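You operate a simulated robot arm through the tools that you are given. There is no shell and no other tool. Be economical: measure what you need, move in short steps, check, and stop when the job is done.

Carry out the task below with a simulated robot arm. There is one attempt and no reset: what you move stays moved.

Task
Load the white sack into the blue crate, fold both flaps down and tighten the small red lever.
Fine: the crate stays upright on the plank deck; leave the beige bale where it lies.

The check looks at the end state, three seconds after you hand in, the way a careful person would. Anything else that was tipped, shoved, dropped, spilled or broken makes it a failure. Flat cloth is picked up by pressing the open fingertips on it (5 to 10 N) and closing them slowly along it; thin cloth reads only 2 to 8 mm in the jaws.

Robot
A 6-joint arm with a two-finger parallel gripper on a trunk, on a base that drives. Base frame: it is fixed to the floor where the robot stands at the start and does not move with it; the origin is under the middle of the robot, x ahead of it, y to its left, z up; the surface under the hand at the start is at about z = 680. Lengths are in mm, angles in degrees, forces in N, time in s.
With the tool pointing down near the work surface it reaches from about 200 to 660 mm from the robot's upright axis, wherever it stands. Its first joint turns from -166.0 to 166.0 degrees. Places, roughly: brown ridged flap [600, -300, 800]; crate [600, -200, 700]; green flap [600, -100, 800]; plank deck [600, -200, 700]; small red lever [400, -200, 800]. Payload 1.57 kg.
The TCP is the grasp point between the finger pads, 30 mm short of the fingertips. In the tool frame z runs along the fingers and y along their closing line. Largest opening 110 mm; finger width 24, thickness 12; the body of the gripper, 48 by 112 mm, starts 78 mm behind the TCP.
Orientation is told as [roll, pitch, yaw] about the base's x, y, z axes, in that order, counted from this pose: with the fingers straight down and closing along the base's y, the tool's x points along the base's -x, its y along +y and its z along -z.

Tools
- The arm moves only by the tool jog_arm. Its argument "series" is a list of rows, each a list of 7 numbers: the opening in per cent of the stroke, from 0 (shut) to 100 (fully open), then the shift along the tool's x, y, z in cm, then the turn, a rotation vector about the tool's x, y, z in degrees. In form: [[jaw, x, y, z, wx, wy, wz], ...]. A call has 1 to 20 rows; each row shifts and turns the commanded pose from where the row before left it, along the tool's axes as they then stand. A row lasts 0.2 s, in which the tool goes at most 50 mm and 8.6 degrees; a call with a longer step from one row to the next is refused whole, and so is a gripper value outside its range. A pose out of reach is approached as far as the arm can. The call stops where the force on the tool passes 40 N (or 10 N more than at its start, if that is more) or the arm is blocked; 0.2 s more then pass. The fingers move at their own pace (about 108 mm/s each) and stop on an object; they squeeze with about 30 N. The grip force told is the motor's: it shows also when the fingers shut on nothing. Time passes only in rows, and 0.2 s behind the last, so rows that do not move let the fingers close. The reply holds the time, the measured pose of the TCP, the force on the tool along the base axes, the opening and the grip force, in the units named above and with some noise, with the torque about the TCP (base axes, N m) and any sound that the robot's microphone picked up.
- Cameras (640 x 400 px; columns grow to the right, rows downward): "scene" is now at [43.4, 142.8, 1570.9]; the picture's right is [0.07, -1.00, 0.00], its down [-0.86, -0.06, -0.50] and it looks along [0.50, 0.03, -0.87] (base axes); focal length 286 px, centre (320, 200). "wrist" rides on the gripper at [70, 16, -141] in the tool frame; the picture's right is [-0.23, 0.97, 0.00], its down [-0.86, -0.20, -0.48] and it looks along [-0.47, -0.11, 0.88] (tool axes); focal length 222 px, centre (320, 200). There is no depth. A picture from a camera that has moved, and an enlarged one, comes with that camera's place and axes in the base frame and with its lens. The place of the scene camera against the robot may be out by one fixed shift of up to 12 mm in any direction.
- snapshot(camera): a new picture of that camera. The clock stands still meanwhile.
- lift_body(by): slides the trunk up (or, below 0, down) by that many mm; the arm and the scene camera ride with it, the base frame stays. It gives what a move gives, with no picture.
- base_move(legs): drives the robot by 1 to 6 legs, each [ahead, left, turn to the left] in mm, mm and degrees, along the robot's own axes; the way and the turn of a leg run together, so that a leg with both is an arc; at most 1500 mm and 180 degrees a leg. The arm and the cameras ride along, it lands a little off, and it stops where it bumps. It gives what a move gives.
- head_to(pan, tilt): turns the head with the scene camera to pan (to the left, within 120 degrees either way) and tilt (down, from -29 to 69), counted from straight ahead of the robot. It gives what a move gives.
- enlarge(camera, box): a new picture of the part [left, top, right, bottom] of that camera's present view, enlarged. The clock stands still meanwhile.
- finish_job(): hands the job in; it is judged then, once.

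Go step by step. Nothing tells you exact positions but the pictures and the camera data: compare them with the known pose of the tool, close in by small moves and look again before you grip or let go. The budget is 120 turns and 82 pictures, counting those below and the enlarged ones. Unless the task says otherwise, let go and move clear before handing in, and close with one line.

The tools are called after "Request:" as a command line: name --pt "numbers of a row" for each row, then --argument value for the rest, lists and objects as JSON in quotes. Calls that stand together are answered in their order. jog_arm: Moves the arm, as the interface text tells. Its arguments: {"type":"object","properties":{"series":{"type":"array","items":{"type":"array","items":{"type":"number"}}}},"required":["series"]} The other tools are called the same way: lift_body (by) slides the trunk up or down; base_move (legs) drives the base; head_to (pan, tilt) turns the head that bears the scene camera; snapshot (camera) takes a picture; enlarge (camera, box) takes an enlarged picture of a part of a camera's view; finish_job () hands the job in.

At the start:

```text
clock: 0.0
tcp_pos: [460.4, -30.1, 1069.0]
ee_rot: [-0.1, 0.0, 0.1]
contact_force: [0.1, -0.6, 0.5]
moment: [-0.01, -0.04, 0.01]
width: 110.0
finger_force: 0.1
trunk travel left (down, up): [-175.0, 415.0]
robot x, y, heading: [0.3, 0.6, 0.1]
head pan, tilt: [3.7, 59.9]
```

scene: 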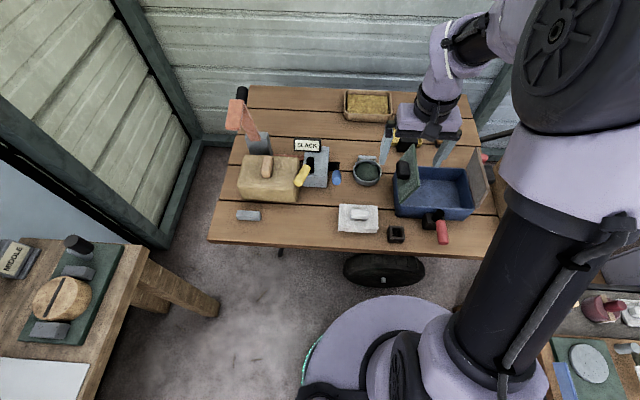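
wrist: 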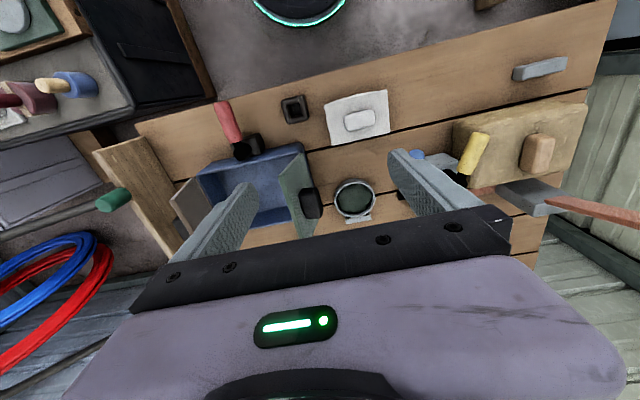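

I see a plank table with a blue crate whose flaps stand open, a red lever at its near side, and a white sack left of it. I'll enlarge these before moving.

Request:
enlarge --camera "scene" --box '[320, 120, 520, 260]'

Request:
enlarge --camera "wrist" --box '[130, 60, 430, 250]'

Request:
enlarge --camera "scene" --box '[210, 70, 350, 250]'

```text
2.86 times, centred on (420, 190) of scene
camera zoom: at [43.4, 142.8, 1570.9], right [0.07, -1.0, 0.0], down [-0.86, -0.06, -0.5], along [0.5, 0.03, -0.87], focal length 818 px, centre (34, 229)
```

zoom: 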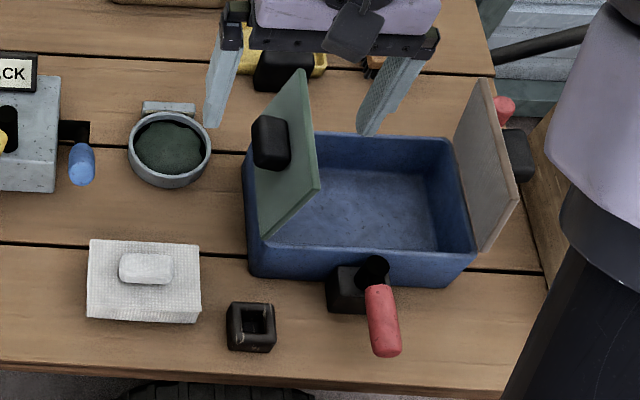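

```text
2.11 times, centred on (280, 155) of wrist
camera zoom: at [390.1, -15.8, 1210.9], right [0.23, 0.97, 0.0], down [0.86, -0.2, 0.48], along [0.47, -0.11, -0.88], focal length 468 px, centre (404, 295)
```

zoom: 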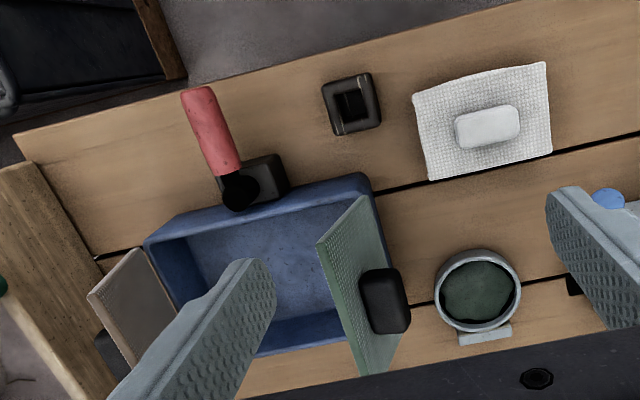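

```text
2.22 times, centred on (280, 160) of scene
camera zoom: at [43.4, 142.8, 1570.9], right [0.07, -1.0, 0.0], down [-0.86, -0.06, -0.5], along [0.5, 0.03, -0.87], focal length 636 px, centre (409, 289)
```

zoom: 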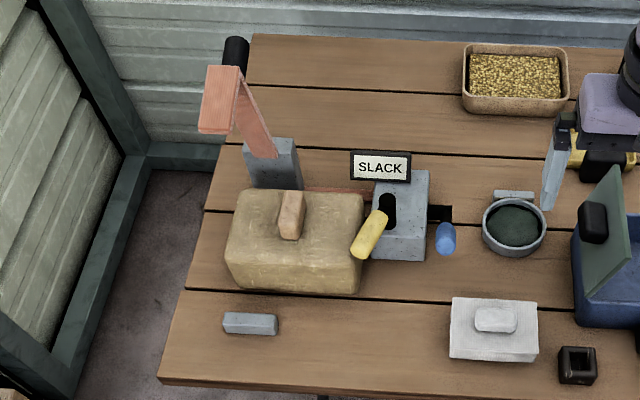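

The white sack with its knob is near (496, 37). I'll move above it and look with the wrist camera.

Request:
jog_arm --pt "100 -1.2 2.2 4 0 0 0" --pt "100 -1.2 2.2 4 0 0 0" --pt "100 -1.2 2.3 4 0 0 0" --pt "100 0 0 2 0 0 0"

Request:
snapshot --camera "wrist"

Request:
snapshot --camera "scene"

```text
clock: 1.0
tcp_pos: [496.6, 36.1, 928.4]
ee_rot: [0.0, -0.1, 0.0]
contact_force: [-0.6, -0.4, -1.1]
moment: [-0.05, -0.01, -0.01]
width: 110.0
finger_force: 0.2
trunk travel left (down, up): [-175.0, 415.0]
robot x, y, heading: [-2.0, -2.4, 0.0]
head pan, tilt: [3.7, 59.9]
```

```text
76 pictures are left
camera wrist: at [426.5, 51.7, 1070.1], right [0.23, 0.97, 0.0], down [0.85, -0.2, 0.48], along [0.47, -0.11, -0.88], focal length 222 px, centre (320, 200)
```

wrist: 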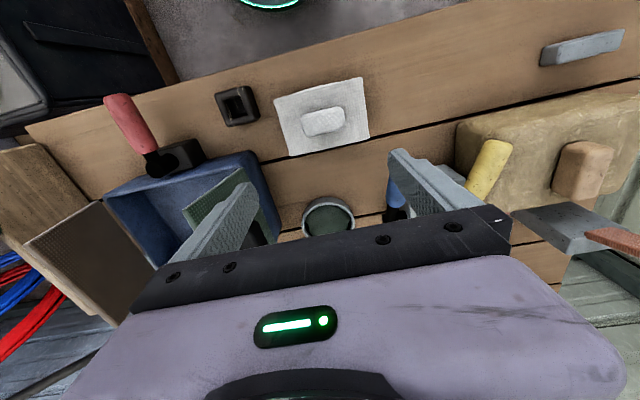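

```text
75 pictures are left
camera scene: at [43.5, 142.8, 1570.9], right [0.07, -1.0, 0.0], down [-0.86, -0.06, -0.5], along [0.5, 0.03, -0.87], focal length 286 px, centre (320, 200)
```

scene: 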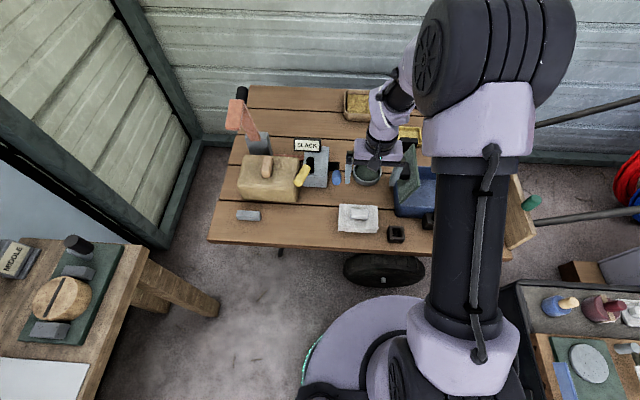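

The knob estimates to about (484, 42). I'll move over it, go lower, and look again.

Request:
jog_arm --pt "100 0.6 0.3 4 0 0 0" --pt "100 0.6 0.3 4 0 0 0" --pt "100 0 0 3 0 0 0"

Request:
snapshot --camera "wrist"

Request:
enlarge --camera "scene" --box '[320, 150, 440, 250]'

```text
clock: 1.8
tcp_pos: [484.5, 41.3, 818.0]
ee_rot: [0.0, 0.0, -0.1]
contact_force: [-0.1, 0.5, -0.3]
moment: [0.0, 0.02, 0.0]
width: 109.9
finger_force: 0.1
trunk travel left (down, up): [-175.0, 415.0]
robot x, y, heading: [0.5, 3.6, -0.1]
head pan, tilt: [3.7, 59.9]
```

```text
74 pictures are left
camera wrist: at [415.3, 57.8, 959.6], right [0.23, 0.97, 0.0], down [0.85, -0.2, 0.48], along [0.47, -0.11, -0.88], focal length 222 px, centre (320, 200)
```

wrist: 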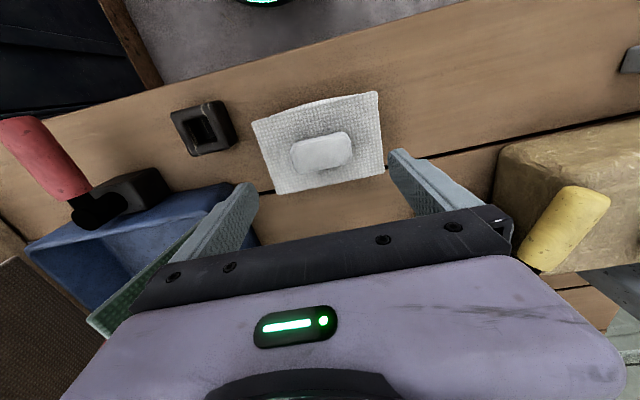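

```text
4.00 times, centred on (380, 200) of scene
camera zoom: at [43.7, 142.9, 1570.9], right [0.07, -1.0, 0.0], down [-0.86, -0.06, -0.5], along [0.5, 0.03, -0.87], focal length 1145 px, centre (80, 200)
```

zoom: 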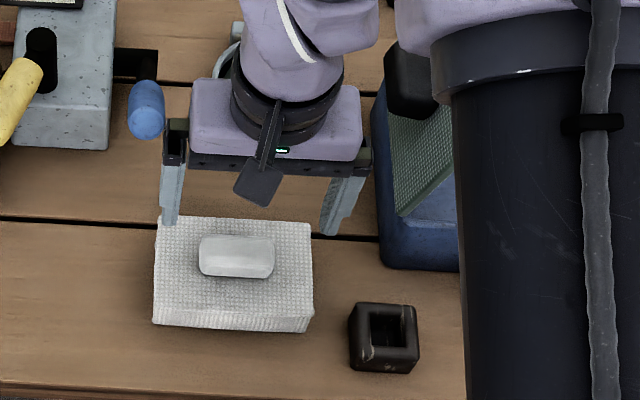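

Now the knob triangulates close to under the TCP, about (483, 42, 725). I'll descend with the jaw somewhat narrowed and watch the force.

Request:
jog_arm --pt "90 0 0 3 0 0 0" --pt "85 0 0 2 0 0 0" --pt "85 0 0 1 0 0 0" --pt "85 0 0 0 0 0 0"

Request:
snapshot --camera "wrist"

Request:
enlarge --camera "scene" --box '[320, 150, 440, 250]'

```text
clock: 2.8
tcp_pos: [483.8, 41.9, 758.4]
ee_rot: [0.1, -0.1, 0.0]
contact_force: [0.4, -0.3, 0.0]
moment: [0.02, 0.02, 0.01]
width: 93.7
finger_force: 0.0
trunk travel left (down, up): [-175.0, 415.0]
robot x, y, heading: [3.0, 1.3, 0.0]
head pan, tilt: [3.7, 59.9]
```

```text
72 pictures are left
camera wrist: at [414.7, 57.4, 900.8], right [0.23, 0.97, 0.0], down [0.85, -0.2, 0.48], along [0.47, -0.11, -0.88], focal length 222 px, centre (320, 200)
```

wrist: 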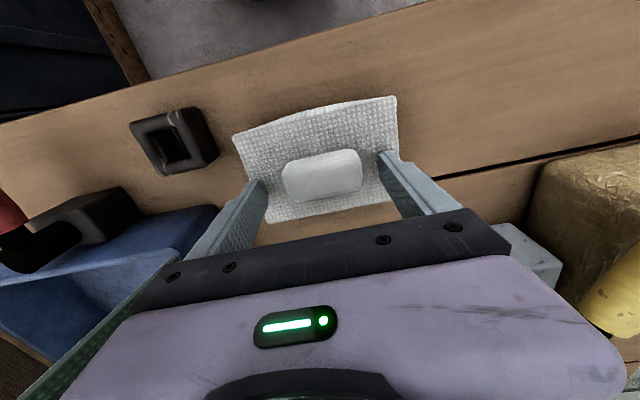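

```text
4.00 times, centred on (380, 200) of scene
camera zoom: at [43.4, 142.9, 1570.9], right [0.07, -1.0, 0.0], down [-0.86, -0.06, -0.5], along [0.5, 0.03, -0.87], focal length 1145 px, centre (80, 200)
```

zoom: 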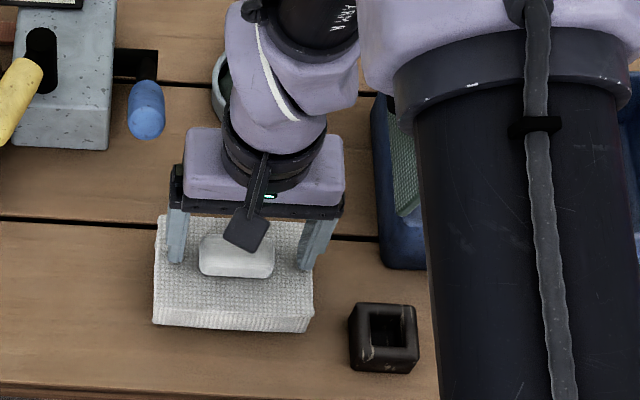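

Aligned with the knob. Descending a bit more and closing.

Request:
jog_arm --pt "85 0 0 0.7 0 0 0" --pt "85 0 0 0.6 0 0 0" --pt "60 0 0 0 0 0 0" --pt "40 0 0 0 0 0 0" --pt "25 0 0 0 0 0 0" --pt "25 0 0 0 0 0 0"

Request:
snapshot --camera "wrist"

```text
clock: 3.3
tcp_pos: [484.7, 41.3, 754.0]
ee_rot: [-0.1, -0.4, 0.0]
contact_force: [-11.0, -0.2, 32.9]
moment: [-0.49, 0.69, 0.37]
width: 93.7
finger_force: 0.0
trunk travel left (down, up): [-175.0, 415.0]
robot x, y, heading: [-0.3, 1.8, 0.2]
head pan, tilt: [3.7, 59.9]
stopped in row 2: the force on the tool passed its limit at 51 N (the readings are from after the stop); the commanded pose is now the measured one
```

```text
70 pictures are left
camera wrist: at [413.6, 57.3, 896.2], right [0.23, 0.97, 0.0], down [0.85, -0.2, 0.48], along [0.47, -0.11, -0.88], focal length 222 px, centre (320, 200)
```

wrist: 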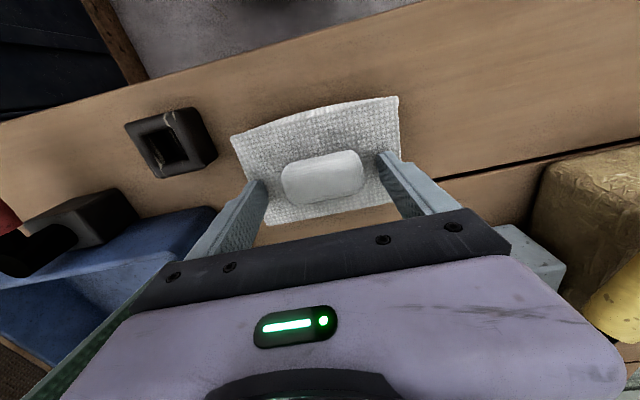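

The tips touch the sack's top at z ≈ 724, so the knob sits a little higher and nearer. Raise 3 mm, shift 6 mm nearer, and close.

Request:
jog_arm --pt "85 0 0 -0.4 0 0 0" --pt "85 0.6 0 0 0 0 0" --pt "60 0 0 0 0 0 0" --pt "50 0 0 0 0 0 0" --pt "40 0 0 0 0 0 0" --pt "35 0 0 0 0 0 0" --pt "35 0 0 0 0 0 0"

Request:
snapshot --camera "wrist"

```text
clock: 4.9
tcp_pos: [480.9, 41.0, 756.5]
ee_rot: [-0.1, -0.1, 0.0]
contact_force: [-0.7, 0.7, 1.0]
moment: [-0.01, -0.07, 0.02]
width: 59.8
finger_force: 29.8
trunk travel left (down, up): [-175.0, 415.0]
robot x, y, heading: [2.0, 0.3, 0.0]
head pan, tilt: [3.7, 59.9]
```

```text
69 pictures are left
camera wrist: at [410.0, 57.4, 898.1], right [0.23, 0.97, 0.0], down [0.85, -0.2, 0.48], along [0.47, -0.11, -0.88], focal length 222 px, centre (320, 200)
```

wrist: 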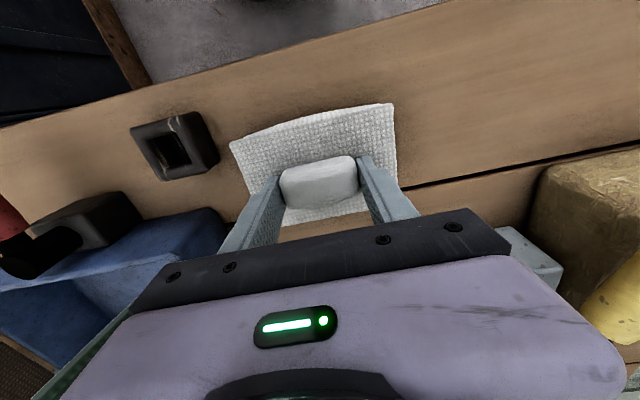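

Gripped at 60 mm width. Lifting straight up with the jaw held, to a height that clears the flaps.

Request:
jog_arm --pt "30 0 0 -1 0 0 0" --pt "30 0 0 -3 0 0 0" --pt "30 0 0 -4 0 0 0" --pt "30 0 0 -4 0 0 0" --pt "30 0 0 -4 0 0 0" --pt "30 0 0 -4 0 0 0" --pt "30 0 0 -4 0 0 0" --pt "30 0 0 -4 0 0 0"

Request:
snapshot --camera "scene"

Request:
snapshot --camera "wrist"

```text
clock: 6.7
tcp_pos: [478.5, 40.8, 1036.8]
ee_rot: [0.0, -0.3, 0.0]
contact_force: [-0.7, 0.3, -4.8]
moment: [-0.02, 0.0, -0.01]
width: 59.7
finger_force: 30.3
trunk travel left (down, up): [-175.0, 415.0]
robot x, y, heading: [-0.0, 1.4, 0.2]
head pan, tilt: [3.7, 59.9]
```

```text
68 pictures are left
camera scene: at [43.2, 142.8, 1570.9], right [0.07, -1.0, 0.0], down [-0.86, -0.06, -0.5], along [0.5, 0.03, -0.87], focal length 286 px, centre (320, 200)
```

scene: 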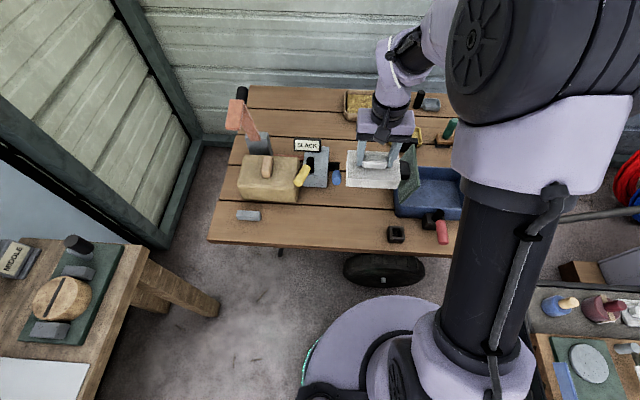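

```text
67 pictures are left
camera wrist: at [407.8, 56.6, 1178.1], right [0.23, 0.97, 0.0], down [0.85, -0.2, 0.48], along [0.47, -0.11, -0.88], focal length 222 px, centre (320, 200)
```

wrist: 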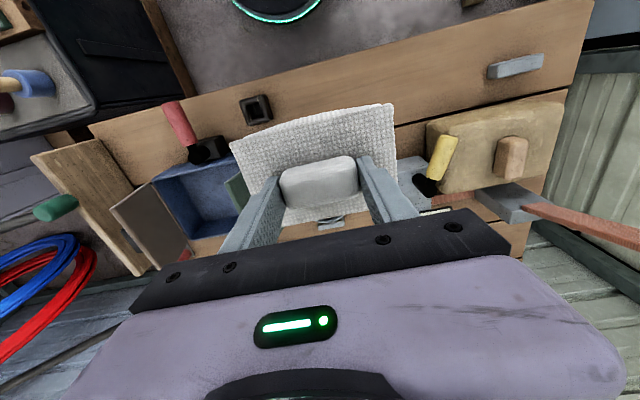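

Sack is held (~0.5 kg). Now a close look at the crate from the scene camera before carrying.

Request:
enlarge --camera "scene" --box '[380, 110, 500, 250]'

Request:
enlarge --camera "wrist" --box '[80, 80, 280, 260]'

```text
2.86 times, centred on (440, 180) of scene
camera zoom: at [43.2, 142.8, 1570.9], right [0.07, -1.0, 0.0], down [-0.86, -0.06, -0.5], along [0.5, 0.03, -0.87], focal length 818 px, centre (-23, 257)
```

zoom: 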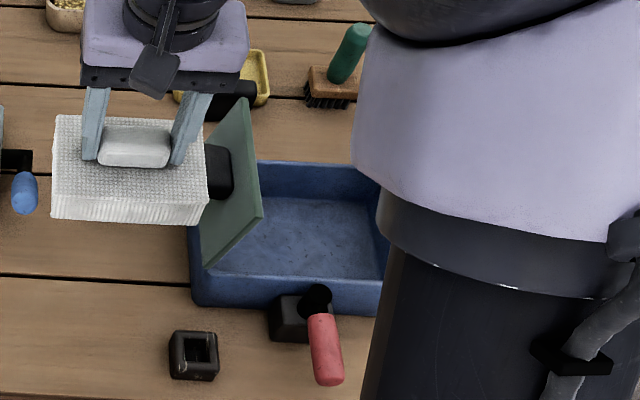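

```text
2.22 times, centred on (180, 170) of wrist
camera zoom: at [407.8, 56.6, 1178.1], right [0.23, 0.97, 0.0], down [0.85, -0.2, 0.48], along [0.47, -0.11, -0.88], focal length 494 px, centre (631, 267)
```

zoom: 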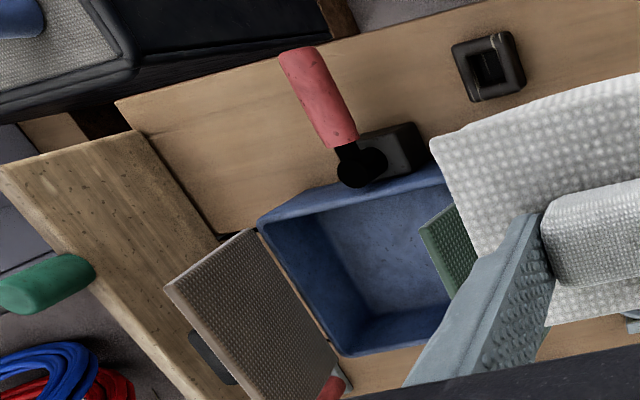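

Crate outer footprint ≈ x 506–665, y −313 to −75, rim z ≈ 760; the green flap leans in to y ≈ −118, the brown one is near vertical. I'll carry the sack over to (586, −205).

Request:
jog_arm --pt "30 -1.35 -3.1 0 0 0 0" --pt "30 -1.35 -3.1 0 0 0 0" --pt "30 -1.35 -3.1 0 0 0 0" --pt "30 -1.35 -3.1 0 0 0 0" --pt "30 -1.35 -3.1 0 0 0 0" --pt "30 -1.35 -3.1 0 0 0 0" --pt "30 -1.35 -3.1 0 0 0 0" --pt "30 -1.3 -2.9 0 0 0 0" --pt "30 0 0 3 0 0 0" --pt "30 0 0 0 0 0 0"

Request:
snapshot --camera "wrist"

Request:
enlarge --camera "scene" --box '[360, 90, 540, 250]'

```text
clock: 8.9
tcp_pos: [587.8, -205.5, 1007.0]
ee_rot: [0.1, -0.3, 0.1]
contact_force: [-0.8, -0.3, -5.7]
moment: [-0.01, 0.0, 0.01]
width: 59.8
finger_force: 30.7
trunk travel left (down, up): [-175.0, 415.0]
robot x, y, heading: [2.3, -1.0, 0.2]
head pan, tilt: [3.7, 59.9]
```

```text
64 pictures are left
camera wrist: at [516.5, -190.0, 1147.4], right [0.23, 0.97, 0.0], down [0.85, -0.2, 0.48], along [0.47, -0.11, -0.88], focal length 222 px, centre (320, 200)
```

wrist: 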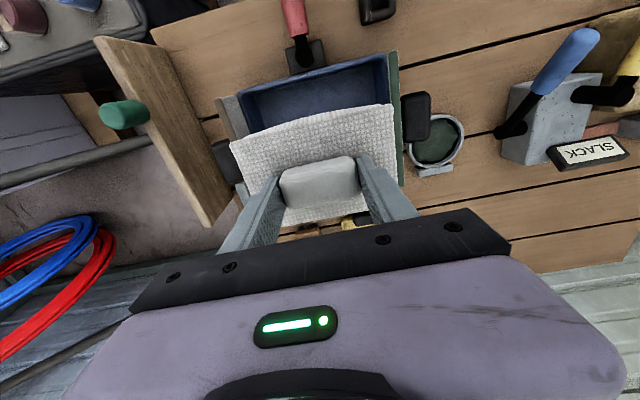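

```text
2.50 times, centred on (450, 170) of scene
camera zoom: at [43.7, 142.7, 1570.9], right [0.07, -1.0, 0.0], down [-0.86, -0.06, -0.5], along [0.5, 0.03, -0.87], focal length 716 px, centre (-5, 275)
```

zoom: 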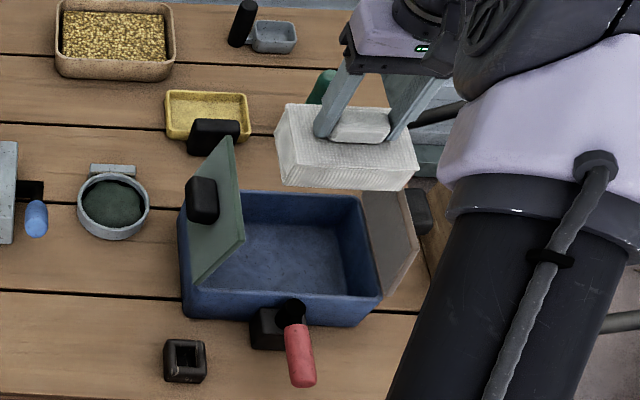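

Position is right: the sack clears the green flap by about 30 mm. I'll shift 5 mm away from it and descend in stages.

Request:
jog_arm --pt "30 0 -0.5 3 0 0 0" --pt "30 0 0 3 0 0 0" --pt "30 0 0 3 0 0 0" --pt "30 0 0 3 0 0 0" --pt "30 0 0 0 0 0 0"

Request:
snapshot --camera "wrist"

Request:
enlarge --camera "scene" --box '[360, 90, 540, 250]'

```text
clock: 10.1
tcp_pos: [588.8, -209.7, 886.5]
ee_rot: [0.0, -0.2, 0.0]
contact_force: [-0.1, -0.4, -4.0]
moment: [0.03, -0.02, 0.0]
width: 59.7
finger_force: 30.1
trunk travel left (down, up): [-175.0, 415.0]
robot x, y, heading: [0.2, -1.0, -0.1]
head pan, tilt: [3.7, 59.9]
```

```text
62 pictures are left
camera wrist: at [517.5, -193.8, 1028.0], right [0.23, 0.97, 0.0], down [0.85, -0.2, 0.48], along [0.47, -0.11, -0.88], focal length 222 px, centre (320, 200)
```

wrist: 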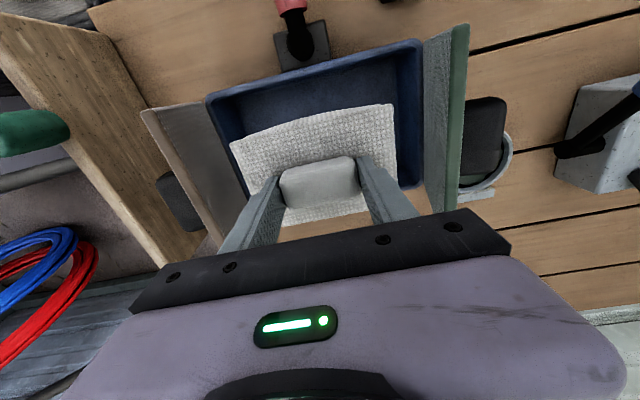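

```text
2.50 times, centred on (450, 170) of scene
camera zoom: at [43.8, 142.7, 1570.9], right [0.07, -1.0, 0.0], down [-0.86, -0.06, -0.5], along [0.5, 0.03, -0.87], focal length 716 px, centre (-5, 275)
```

zoom: 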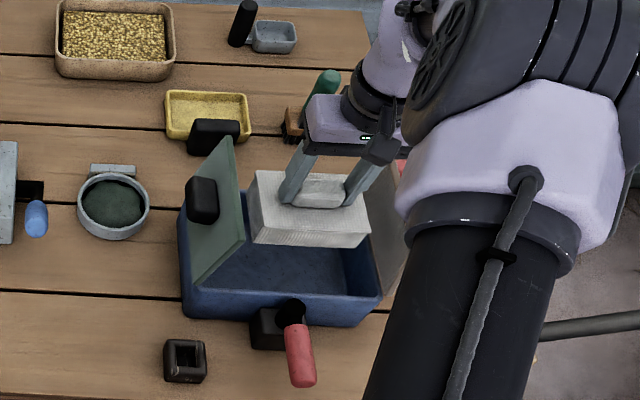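

Clear on all sides. Continue down.

Request:
jog_arm --pt "30 0 0 3 0 0 0" --pt "30 0 0 3 0 0 0" --pt "30 0 0 2.5 0 0 0" --pt "30 0 0 1 0 0 0" --pt "30 0 0 0.8 0 0 0" --pt "30 0 0 0 0 0 0"

Request:
snapshot --camera "wrist"

```text
clock: 11.5
tcp_pos: [588.6, -208.2, 784.0]
ee_rot: [0.0, -0.2, 0.0]
contact_force: [-0.3, -0.9, -4.3]
moment: [0.05, 0.02, -0.01]
width: 59.8
finger_force: 30.4
trunk travel left (down, up): [-175.0, 415.0]
robot x, y, heading: [-4.1, 1.2, -0.1]
head pan, tilt: [3.7, 59.9]
```

```text
60 pictures are left
camera wrist: at [516.9, -193.3, 925.0], right [0.23, 0.97, 0.0], down [0.85, -0.2, 0.48], along [0.47, -0.11, -0.88], focal length 222 px, centre (320, 200)
```

wrist: 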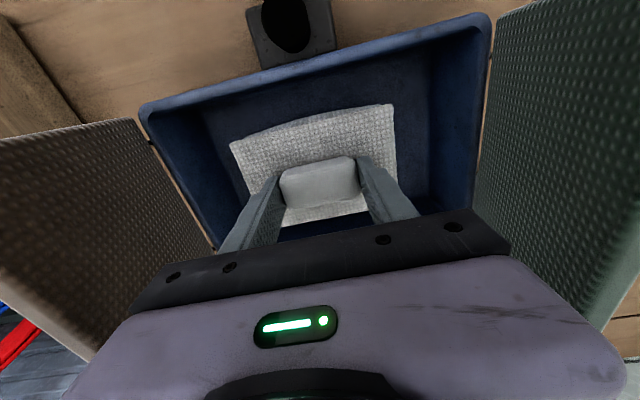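

The sack is well inside the walls. Lower gently to the floor.

Request:
jog_arm --pt "30 0 0 0.8 0 0 0" --pt "30 0 0 0.4 0 0 0" --pt "30 0 0 0.2 0 0 0" --pt "30 0 0 0 0 0 0"

```text
clock: 12.5
tcp_pos: [588.5, -208.7, 770.0]
ee_rot: [0.0, -0.2, 0.0]
contact_force: [-0.7, -0.9, -5.5]
moment: [0.02, -0.02, -0.01]
width: 59.6
finger_force: 30.5
trunk travel left (down, up): [-175.0, 415.0]
robot x, y, heading: [-1.2, 2.3, -0.0]
head pan, tilt: [3.7, 59.9]
```

Request:
jog_arm --pt "30 0 0 0.3 0 0 0" --pt "30 0 0 0.2 0 0 0" --pt "30 0 0 0.1 0 0 0" --pt "30 0 0 0 0 0 0"

```text
clock: 13.5
tcp_pos: [588.2, -208.5, 766.1]
ee_rot: [0.0, -0.4, 0.0]
contact_force: [0.8, 1.0, 7.0]
moment: [0.27, 0.54, -0.12]
width: 59.6
finger_force: 29.6
trunk travel left (down, up): [-175.0, 415.0]
robot x, y, heading: [1.0, 1.3, 0.3]
head pan, tilt: [3.7, 59.9]
```

The sack is on the crate floor. Release it, then rise straight up.

Request:
jog_arm --pt "55 0 0 0 0 0 0" --pt "75 0 0 0 0 0 0" --pt "80 0 0 0 0 0 0" --pt "80 0 0 -2 0 0 0" --pt "80 0 0 -4 0 0 0" --pt "80 0 0 -4 0 0 0" --pt "80 0 0 -4 0 0 0" --pt "80 0 0 -4 0 0 0" --pt "80 0 0 -4 0 0 0" --pt "80 0 0 -4 0 0 0"

Request:
snapshot --camera "wrist"

Request:
enlarge --camera "scene" --box '[360, 90, 540, 250]'

```text
clock: 15.7
tcp_pos: [586.2, -208.9, 1023.3]
ee_rot: [0.0, -0.3, 0.0]
contact_force: [-0.3, -0.8, -0.3]
moment: [0.01, 0.08, 0.02]
width: 87.9
finger_force: 0.2
trunk travel left (down, up): [-175.0, 415.0]
robot x, y, heading: [0.8, -0.5, 0.2]
head pan, tilt: [3.7, 59.9]
```

```text
59 pictures are left
camera wrist: at [515.2, -193.6, 1165.1], right [0.23, 0.97, 0.0], down [0.85, -0.2, 0.48], along [0.47, -0.11, -0.88], focal length 222 px, centre (320, 200)
```

wrist: 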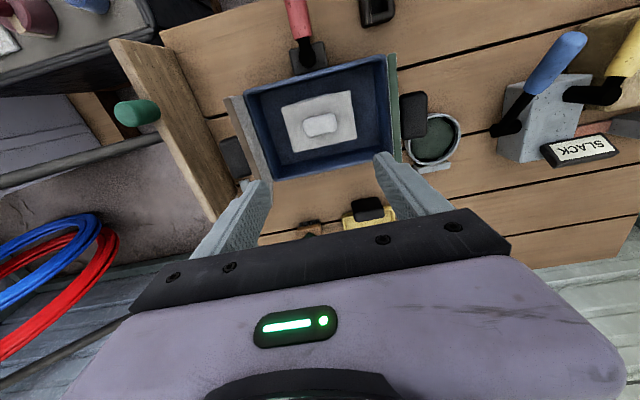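

```text
2.50 times, centred on (450, 170) of scene
camera zoom: at [42.9, 143.0, 1570.9], right [0.07, -1.0, 0.0], down [-0.86, -0.06, -0.5], along [0.5, 0.03, -0.87], focal length 716 px, centre (-5, 275)
```

zoom: 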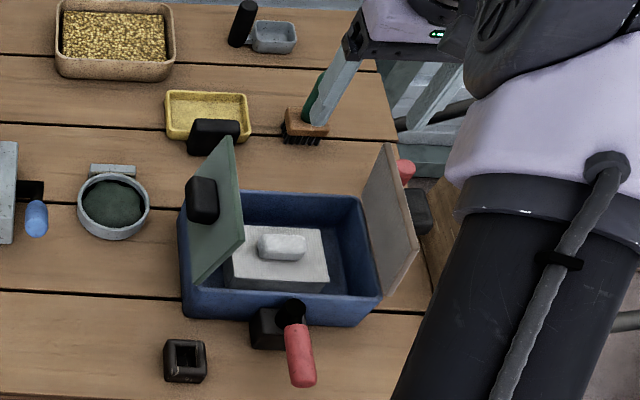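

The sack lies flat inside. Next: fold the green flap, pushing its outside knob (≈ y −82, z 843) toward −y with closed fingers. First move to its outer side.

Request:
jog_arm --pt "50 0 4.4 0 0 0 0" --pt "20 0 4.4 0 0 0 0" --pt "0 0 4.4 0 0 0 0" --pt "0 0 4.4 0 0 0 0" --pt "0 0 0 4 0 0 0" --pt "0 0 0 4 0 0 0" --pt "0 0 0 4 0 0 0" --pt "0 0 0 3.5 0 0 0" --pt "0 0 0 0 0 0 0"

Request:
snapshot --camera "wrist"

Request:
enlarge --camera "scene" --box '[360, 90, 540, 250]'

```text
clock: 17.7
tcp_pos: [588.0, -32.3, 867.6]
ee_rot: [0.0, -0.3, 0.0]
contact_force: [-0.4, -0.4, 0.0]
moment: [0.03, -0.05, 0.01]
width: 0.0
finger_force: 21.3
trunk travel left (down, up): [-175.0, 415.0]
robot x, y, heading: [0.2, -1.5, 0.1]
head pan, tilt: [3.7, 59.9]
```

```text
57 pictures are left
camera wrist: at [516.5, -17.8, 1009.0], right [0.23, 0.97, 0.0], down [0.85, -0.2, 0.48], along [0.47, -0.11, -0.88], focal length 222 px, centre (320, 200)
```

wrist: 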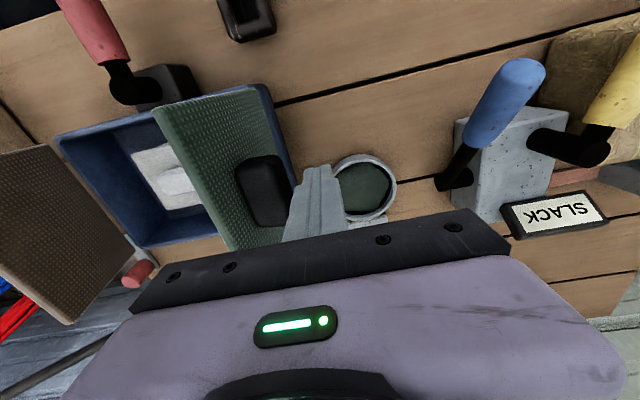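

```text
2.50 times, centred on (450, 170) of scene
camera zoom: at [43.3, 142.9, 1570.9], right [0.07, -1.0, 0.0], down [-0.86, -0.06, -0.5], along [0.5, 0.03, -0.87], focal length 716 px, centre (-5, 275)
```

zoom: 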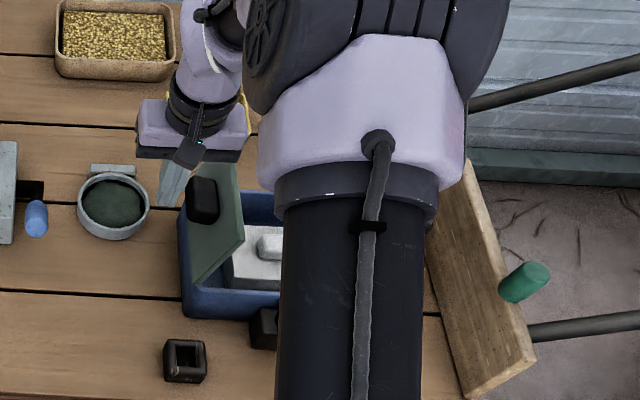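

Finger is lined up with the knob. Push toward −y in small steps, slightly descending late.

Request:
jog_arm --pt "0 0 -1.5 0 0 0 0" --pt "0 0 -1.5 0 0 0 0" --pt "0 0 -1.5 0 0 0 0" --pt "0 0 -1.5 0 0 0 0" --pt "0 0 -1.5 0 0 0 0" --pt "0 0 -1.5 0.2 0 0 0" --pt "0 0 0 0 0 0 0"

Request:
snapshot --camera "wrist"

```text
clock: 19.3
tcp_pos: [586.7, -123.3, 866.5]
ee_rot: [0.0, -0.3, 0.0]
contact_force: [0.2, 0.4, -0.3]
moment: [0.04, 0.01, 0.02]
width: 0.0
finger_force: 21.3
trunk travel left (down, up): [-175.0, 415.0]
robot x, y, heading: [0.1, -1.1, 0.0]
head pan, tilt: [3.7, 59.9]
```

```text
55 pictures are left
camera wrist: at [516.7, -107.7, 1008.2], right [0.23, 0.97, 0.0], down [0.85, -0.2, 0.48], along [0.47, -0.11, -0.88], focal length 222 px, centre (320, 200)
```

wrist: 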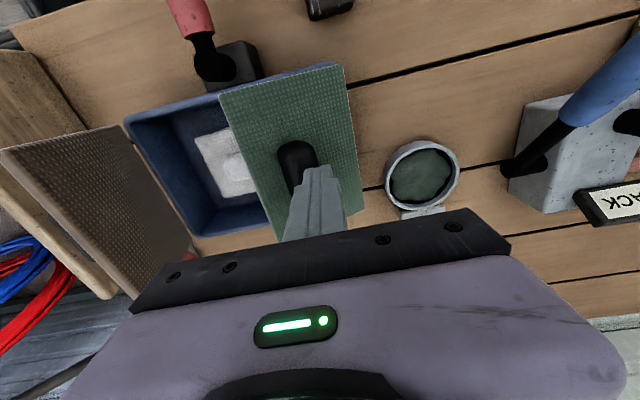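

The flap is folding with little force. Continue over and press down.

Request:
jog_arm --pt "0 0 -1.5 0.5 0 0 0" --pt "0 0 -1.5 0.8 0 0 0" --pt "0 0 -1.0 1.2 0 0 0" --pt "0 0 0 1.2 0 0 0" --pt "0 0 0 1.0 0 0 0" --pt "0 0 0 0.5 0 0 0" --pt "0 0 0 0 0 0 0"

Request:
snapshot --camera "wrist"

```text
clock: 20.4
tcp_pos: [586.5, -164.3, 837.1]
ee_rot: [-0.1, -1.0, -0.1]
contact_force: [-16.6, 4.8, 30.4]
moment: [0.22, 0.83, -0.16]
width: 0.1
finger_force: 21.8
trunk travel left (down, up): [-175.0, 415.0]
robot x, y, heading: [1.0, -1.8, 0.1]
head pan, tilt: [3.7, 59.9]
stopped in row 5: the force on the tool passed its limit at 54 N (the readings are from after the stop); the commanded pose is now the measured one
```

```text
54 pictures are left
camera wrist: at [515.0, -148.1, 978.2], right [0.23, 0.97, 0.0], down [0.85, -0.2, 0.49], along [0.48, -0.11, -0.87], focal length 222 px, centre (320, 200)
```

wrist: 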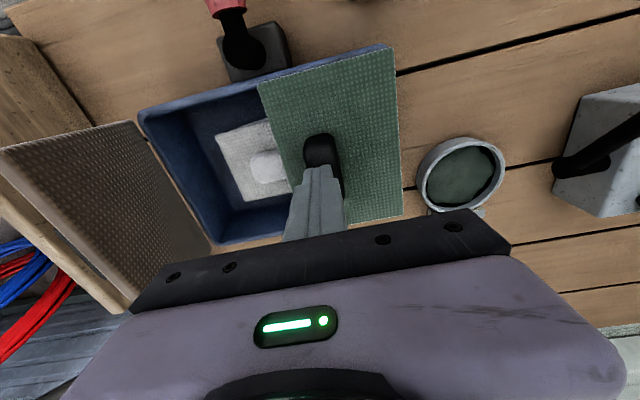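

The flap looks flat and resists at the bottom. Retreat upward and check it stays down.

Request:
jog_arm --pt "0 0 0 -2 0 0 0" --pt "0 0 0 -4 0 0 0" --pt "0 0 0 -4 0 0 0" --pt "0 0 0 -4 0 0 0" --pt "0 0 -4.5 -2 0 0 0" --pt "0 0 -4.5 -2 0 0 0" --pt "0 0 -4.5 0 0 0 0" --pt "0 0 -4.5 0 0 0 0" --pt "0 0 -4.5 0 0 0 0" --pt "0 0 0 0 0 0 0"

Request:
snapshot --camera "wrist"

Request:
enlarge --camera "scene" --box '[360, 90, 540, 250]'

```text
clock: 22.6
tcp_pos: [575.4, -375.7, 1012.6]
ee_rot: [-0.1, -0.7, -0.2]
contact_force: [-1.1, -0.3, -0.1]
moment: [-0.01, -0.01, 0.0]
width: 0.1
finger_force: 21.5
out of reach, approached as far as the arm can: row 9
trunk travel left (down, up): [-175.0, 415.0]
robot x, y, heading: [-4.0, -2.7, 0.1]
head pan, tilt: [3.7, 59.9]
```

```text
53 pictures are left
camera wrist: at [503.9, -360.3, 1154.4], right [0.23, 0.97, 0.0], down [0.85, -0.2, 0.49], along [0.48, -0.11, -0.87], focal length 222 px, centre (320, 200)
```

wrist: 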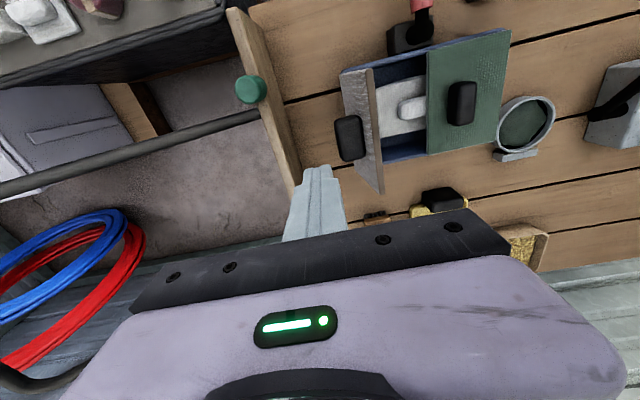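

```text
2.50 times, centred on (450, 170) of scene
camera zoom: at [43.6, 142.7, 1570.9], right [0.06, -1.0, 0.0], down [-0.86, -0.06, -0.5], along [0.5, 0.03, -0.87], focal length 716 px, centre (-5, 275)
```

zoom: 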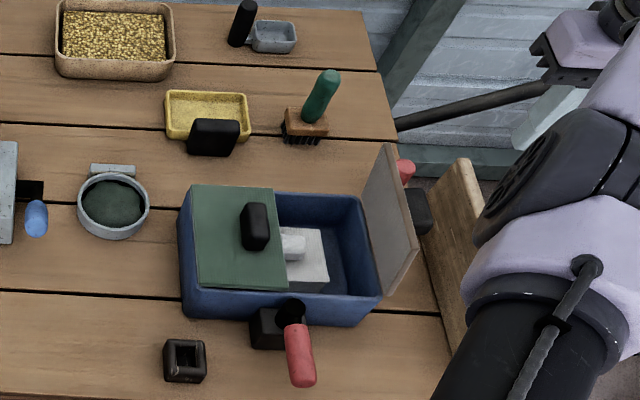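

The green flap is down flat. For the brown flap, its far outer side is near the reach limit, so I'll push it beside its knob at x ≈ 532 from y ≈ −350.

Request:
jog_arm --pt "0 4.3 2.6 0 0 0 0" --pt "0 0 0 3 0 0 0" --pt "0 0 0 3 0 0 0" --pt "0 0 0 3 0 0 0" --pt "0 0 0 0 0 0 0"

Request:
snapshot --camera "wrist"

```text
refused: row 1 steps farther than a row can; nothing moved
```

```text
51 pictures are left
camera wrist: at [503.9, -360.3, 1154.4], right [0.23, 0.97, 0.0], down [0.85, -0.2, 0.49], along [0.48, -0.11, -0.87], focal length 222 px, centre (320, 200)
```

wrist: 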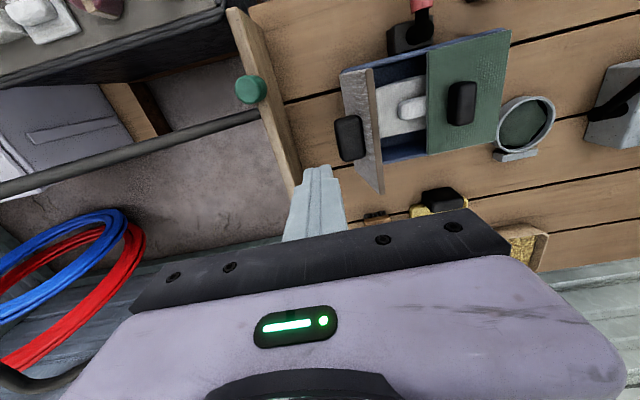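

That single step was too long; splitting it.

Request:
jog_arm --pt "0 2.2 1.3 0 0 0 0" --pt "0 2.1 1.3 0 0 0 0" --pt "0 0 0 3 0 0 0" --pt "0 0 0 3 0 0 0" --pt "0 0 0 0 0 0 0"

Request:
snapshot --camera "wrist"

```text
clock: 23.8
tcp_pos: [575.5, -377.6, 955.9]
ee_rot: [0.0, -0.6, -0.1]
contact_force: [-0.8, 0.0, -0.7]
moment: [-0.01, 0.03, -0.02]
width: 0.1
finger_force: 21.5
out of reach, approached as far as the arm can: row 1, 2
trunk travel left (down, up): [-175.0, 415.0]
robot x, y, heading: [4.1, 0.4, 0.1]
head pan, tilt: [3.7, 59.9]
```

```text
50 pictures are left
camera wrist: at [503.5, -362.4, 1096.0], right [0.23, 0.97, 0.0], down [0.85, -0.2, 0.49], along [0.48, -0.11, -0.87], focal length 222 px, centre (320, 200)
```

wrist: 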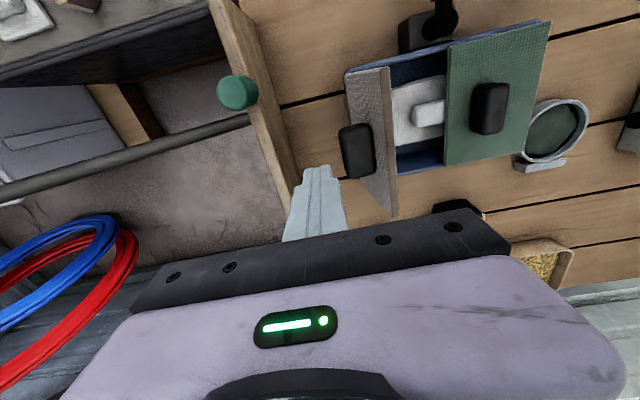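

Now within reach; apply the shift again.

Request:
jog_arm --pt "0 2.0 1.3 0 0 0 0" --pt "0 2.0 1.3 0 0 0 0" --pt "0 0 0 2 0 0 0" --pt "0 0 0 0 0 0 0"

```text
clock: 24.8
tcp_pos: [576.6, -377.7, 934.4]
ee_rot: [-0.1, -0.7, -0.1]
contact_force: [-0.6, 1.1, 0.4]
moment: [-0.03, 0.0, -0.03]
width: 0.0
finger_force: 21.5
out of reach, approached as far as the arm can: row 1, 2
trunk travel left (down, up): [-175.0, 415.0]
robot x, y, heading: [-0.2, -0.2, 0.0]
head pan, tilt: [3.7, 59.9]
```

Odd that an inward move reports out of reach. Try single-axis moves.

Request:
jog_arm --pt "0 0 2 0 0 0 0" --pt "0 0 0 0 0 0 0"

Request:
jog_arm --pt "0 1.0 0 0 0 0 0" --pt "0 0 0 0 0 0 0"

```text
clock: 25.4
tcp_pos: [585.2, -363.6, 935.3]
ee_rot: [-0.1, -0.6, 0.0]
contact_force: [0.7, -0.1, 0.7]
moment: [0.0, -0.02, -0.02]
width: 0.0
finger_force: 21.3
out of reach, approached as far as the arm can: row 1
trunk travel left (down, up): [-175.0, 415.0]
robot x, y, heading: [1.2, 1.3, -0.1]
head pan, tilt: [3.7, 59.9]
```

```text
clock: 26.0
tcp_pos: [581.5, -367.3, 935.0]
ee_rot: [-0.2, -0.6, -0.1]
contact_force: [0.6, -0.1, 0.0]
moment: [0.01, 0.01, 0.0]
width: 0.0
finger_force: 20.8
out of reach, approached as far as the arm can: row 1
trunk travel left (down, up): [-175.0, 415.0]
robot x, y, heading: [1.8, 0.4, -0.1]
head pan, tilt: [3.7, 59.9]
```

The commanded pose still lies outside the reach. Pull it inward several cm.

Request:
jog_arm --pt "0 3.0 2.0 0 0 0 0" --pt "0 3.0 2.0 0 0 0 0" --pt "0 0 0 0 0 0 0"

```text
clock: 26.8
tcp_pos: [582.4, -368.4, 934.5]
ee_rot: [-0.2, -0.6, -0.1]
contact_force: [-0.3, -0.7, -0.3]
moment: [-0.02, 0.02, 0.04]
width: 0.1
finger_force: 21.7
out of reach, approached as far as the arm can: row 1, 2
trunk travel left (down, up): [-175.0, 415.0]
robot x, y, heading: [0.1, 4.5, -0.2]
head pan, tilt: [3.7, 59.9]
```

Possibly stuck near a straight-arm singularity. Try a larger purely inward move along x together with some rise.

Request:
jog_arm --pt "0 0 0 -3 0 0 0" --pt "0 3.0 0 -3 0 0 0" --pt "0 3.0 0 -1 0 0 0" --pt "0 0 3 0 0 0 0" --pt "0 0 0 0 0 0 0"

```text
clock: 28.0
tcp_pos: [571.6, -375.8, 1011.3]
ee_rot: [-0.2, -0.5, 0.0]
contact_force: [-0.6, -0.4, 0.0]
moment: [-0.01, 0.02, -0.01]
width: 0.2
finger_force: 21.0
out of reach, approached as far as the arm can: row 2, 3, 4
trunk travel left (down, up): [-175.0, 415.0]
robot x, y, heading: [-0.1, -2.3, 0.0]
head pan, tilt: [3.7, 59.9]
```

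Radial motion is stuck at the singularity. Try tilting the tool so the wrist must come inward, well above everything.

Request:
jog_arm --pt "0 0 0 0 0 -8 0" --pt "0 0 0 0 0 -8 0" --pt "0 0 0 0 0 0 0"

```text
clock: 28.8
tcp_pos: [614.9, -407.2, 1016.3]
ee_rot: [0.0, -16.7, 0.0]
contact_force: [-0.9, 0.3, -0.7]
moment: [-0.02, 0.0, 0.01]
width: 0.1
finger_force: 21.0
out of reach, approached as far as the arm can: row 1, 2
trunk travel left (down, up): [-175.0, 415.0]
robot x, y, heading: [1.0, 1.1, 0.3]
head pan, tilt: [3.7, 59.9]
```

Wrist centre seems stuck at a straight elbow. Undo the tilt while commanding larger inward steps (free air up here) so the elbow picks up a bend.

Request:
jog_arm --pt "0 4 2.6 0 0 8 0" --pt "0 4 2.6 0 0 8 0" --pt "0 4 2.6 0 0 0 0" --pt "0 4 2.6 0 0 0 0" --pt "0 0 0 0 0 0 0"

```text
clock: 30.0
tcp_pos: [570.4, -380.6, 1004.0]
ee_rot: [-0.1, -0.6, -0.1]
contact_force: [1.5, 0.0, -0.5]
moment: [0.0, -0.01, 0.01]
width: 0.2
finger_force: 21.3
out of reach, approached as far as the arm can: row 1, 2, 3, 4
trunk travel left (down, up): [-175.0, 415.0]
robot x, y, heading: [-1.5, -3.4, 0.1]
head pan, tilt: [3.7, 59.9]
```

Still stuck; a small sideways drive (60 mm right, clear of the bench at y ≈ −385 or further) also helps the reach for the brown flap and may re-seed the arm.

Request:
base_move --legs '[[0, -60, 0]]'

Request:
jog_arm --pt "0 3 2 0 0 0 0" --pt "0 0 0 0 0 0 0"

```text
clock: 30.9
tcp_pos: [571.2, -439.8, 1001.5]
ee_rot: [0.0, -0.7, -0.1]
contact_force: [-0.4, -0.2, -0.1]
moment: [0.01, -0.01, 0.02]
width: 0.0
finger_force: 21.5
trunk travel left (down, up): [-175.0, 415.0]
robot x, y, heading: [0.6, -58.4, -0.1]
head pan, tilt: [3.7, 59.9]
```

```text
clock: 31.5
tcp_pos: [569.0, -438.9, 1002.8]
ee_rot: [-0.1, -0.7, -0.2]
contact_force: [1.4, 0.4, -0.5]
moment: [-0.02, -0.01, 0.0]
width: 0.1
finger_force: 20.9
out of reach, approached as far as the arm can: row 1
trunk travel left (down, up): [-175.0, 415.0]
robot x, y, heading: [-2.3, -60.4, 0.1]
head pan, tilt: [3.7, 59.9]
```

Try going well up first, then inward, to change the arm geometry.

Request:
jog_arm --pt "0 0 0 -5 0 0 0" --pt "0 0 0 -5 0 0 0" --pt "0 0 0 -5 0 0 0" --pt "0 0 0 -5 0 0 0" --pt "0 2 1.5 0 0 0 0" --pt "0 2 1.5 0 0 0 0" --pt "0 0 0 0 0 0 0"

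Request:
snapshot --camera "scene"

```text
clock: 33.1
tcp_pos: [547.2, -391.2, 1187.9]
ee_rot: [0.0, -0.5, 0.0]
contact_force: [0.2, 0.3, 0.4]
moment: [-0.01, 0.01, 0.0]
width: 0.0
finger_force: 21.6
out of reach, approached as far as the arm can: row 1, 2, 3, 4, 5, 6
trunk travel left (down, up): [-175.0, 415.0]
robot x, y, heading: [-1.5, -61.6, -0.1]
head pan, tilt: [3.7, 59.9]
```

```text
49 pictures are left
camera scene: at [43.2, 83.6, 1570.9], right [0.06, -1.0, 0.0], down [-0.86, -0.06, -0.5], along [0.5, 0.03, -0.87], focal length 286 px, centre (320, 200)
```

scene: 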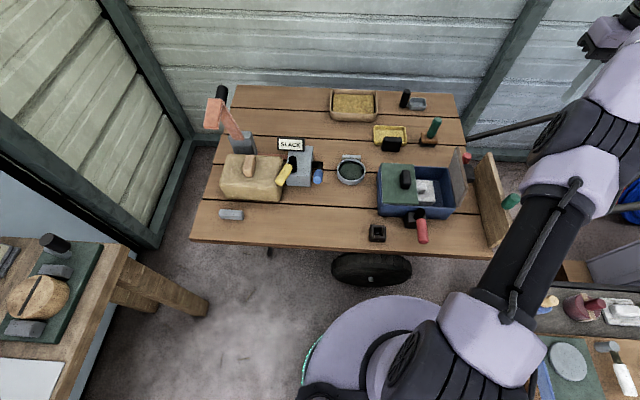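

The arm is nearly straight; large inward steps may demand too much elbow motion. Try many tiny inward steps.

Request:
jog_arm --pt "0 0.02 0.01 0 0 0 0" --pt "0 0.02 0.01 0 0 0 0" --pt "0 0.03 0.02 0 0 0 0" --pt "0 0.04 0.03 0 0 0 0" --pt "0 0.05 0.03 0 0 0 0" --pt "0 0.07 0.05 0 0 0 0" --pt "0 0.1 0.06 0 0 0 0" --pt "0 0.15 0.1 0 0 0 0" --pt "0 0.2 0.12 0 0 0 0" --pt "0 0.3 0.18 0 0 0 0" --pt "0 0.3 0.2 0 0 0 0" --pt "0 0.4 0.3 0 0 0 0" --pt "0 0 0 0 0 0 0"

```text
clock: 35.9
tcp_pos: [543.9, -390.2, 1196.0]
ee_rot: [0.0, -0.6, -0.1]
contact_force: [0.2, -0.5, 0.2]
moment: [-0.02, 0.02, -0.03]
width: 0.0
finger_force: 20.8
out of reach, approached as far as the arm can: row 7, 9, 10, 11, 12
trunk travel left (down, up): [-175.0, 415.0]
robot x, y, heading: [-3.3, -57.5, -0.0]
head pan, tilt: [3.7, 59.9]
```

Next, steps aimed exactly at the shoulder (pure radial), repeated, in free air.

Request:
jog_arm --pt "0 3.8 2.35 1.9 0 0 0" --pt "0 3.8 2.35 1.9 0 0 0" --pt "0 3.8 2.35 1.9 0 0 0" --pt "0 3.8 2.35 1.9 0 0 0" --pt "0 3.8 2.35 1.9 0 0 0" --pt "0 0 0 0 0 0 0"

```text
clock: 37.3
tcp_pos: [543.4, -388.4, 1195.4]
ee_rot: [0.0, -0.5, -0.2]
contact_force: [-0.1, 0.8, 0.5]
moment: [-0.02, -0.01, 0.03]
width: 0.0
finger_force: 21.6
out of reach, approached as far as the arm can: row 1, 2, 3, 4, 5
trunk travel left (down, up): [-175.0, 415.0]
robot x, y, heading: [0.9, -57.6, -0.0]
head pan, tilt: [3.7, 59.9]
```

Try roll and yaw rotations combined with inward steps to perturb the elbow.

Request:
jog_arm --pt "0 0 0 0 8 0 0" --pt "0 2 0 0 8 0 0" --pt "0 2 0 0 0 0 8" --pt "0 3 2 2 0 0 8" --pt "0 0 0 0 0 0 0"

```text
clock: 38.5
tcp_pos: [526.7, -381.5, 1234.5]
ee_rot: [-3.2, 1.7, -9.7]
contact_force: [0.0, -0.5, -0.2]
moment: [0.02, 0.04, -0.02]
width: 0.2
finger_force: 20.9
out of reach, approached as far as the arm can: row 1, 2, 3, 4
trunk travel left (down, up): [-175.0, 415.0]
robot x, y, heading: [1.8, -60.5, -0.0]
head pan, tilt: [3.7, 59.9]
```

Still on the reach sphere. Try large straight-down rows (target falls inside the sphere with strong sideways component).

Request:
jog_arm --pt "0 0 0 0 -8 0 -8" --pt "0 2 1.5 4 0 0 0" --pt "0 2 1.5 4 0 0 0" --pt "0 2 1.5 4 0 0 0" --pt "0 0 0 0 0 0 0"

```text
refused: row 1 steps farther than a row can; nothing moved
```

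Request:
jog_arm --pt "0 0 0 0 0 0 -8" --pt "0 2 1.5 4 0 0 0" --pt "0 2 1.5 4 0 0 0" --pt "0 2 1.5 4 0 0 0" --pt "0 0 0 0 0 0 0"

```text
clock: 39.7
tcp_pos: [525.8, -380.3, 1235.2]
ee_rot: [-2.9, 2.1, -1.8]
contact_force: [0.4, 0.4, 0.3]
moment: [0.01, 0.0, 0.06]
width: 0.3
finger_force: 21.3
out of reach, approached as far as the arm can: row 2, 3, 4
trunk travel left (down, up): [-175.0, 415.0]
robot x, y, heading: [1.9, -58.9, -0.1]
head pan, tilt: [3.7, 59.9]
```

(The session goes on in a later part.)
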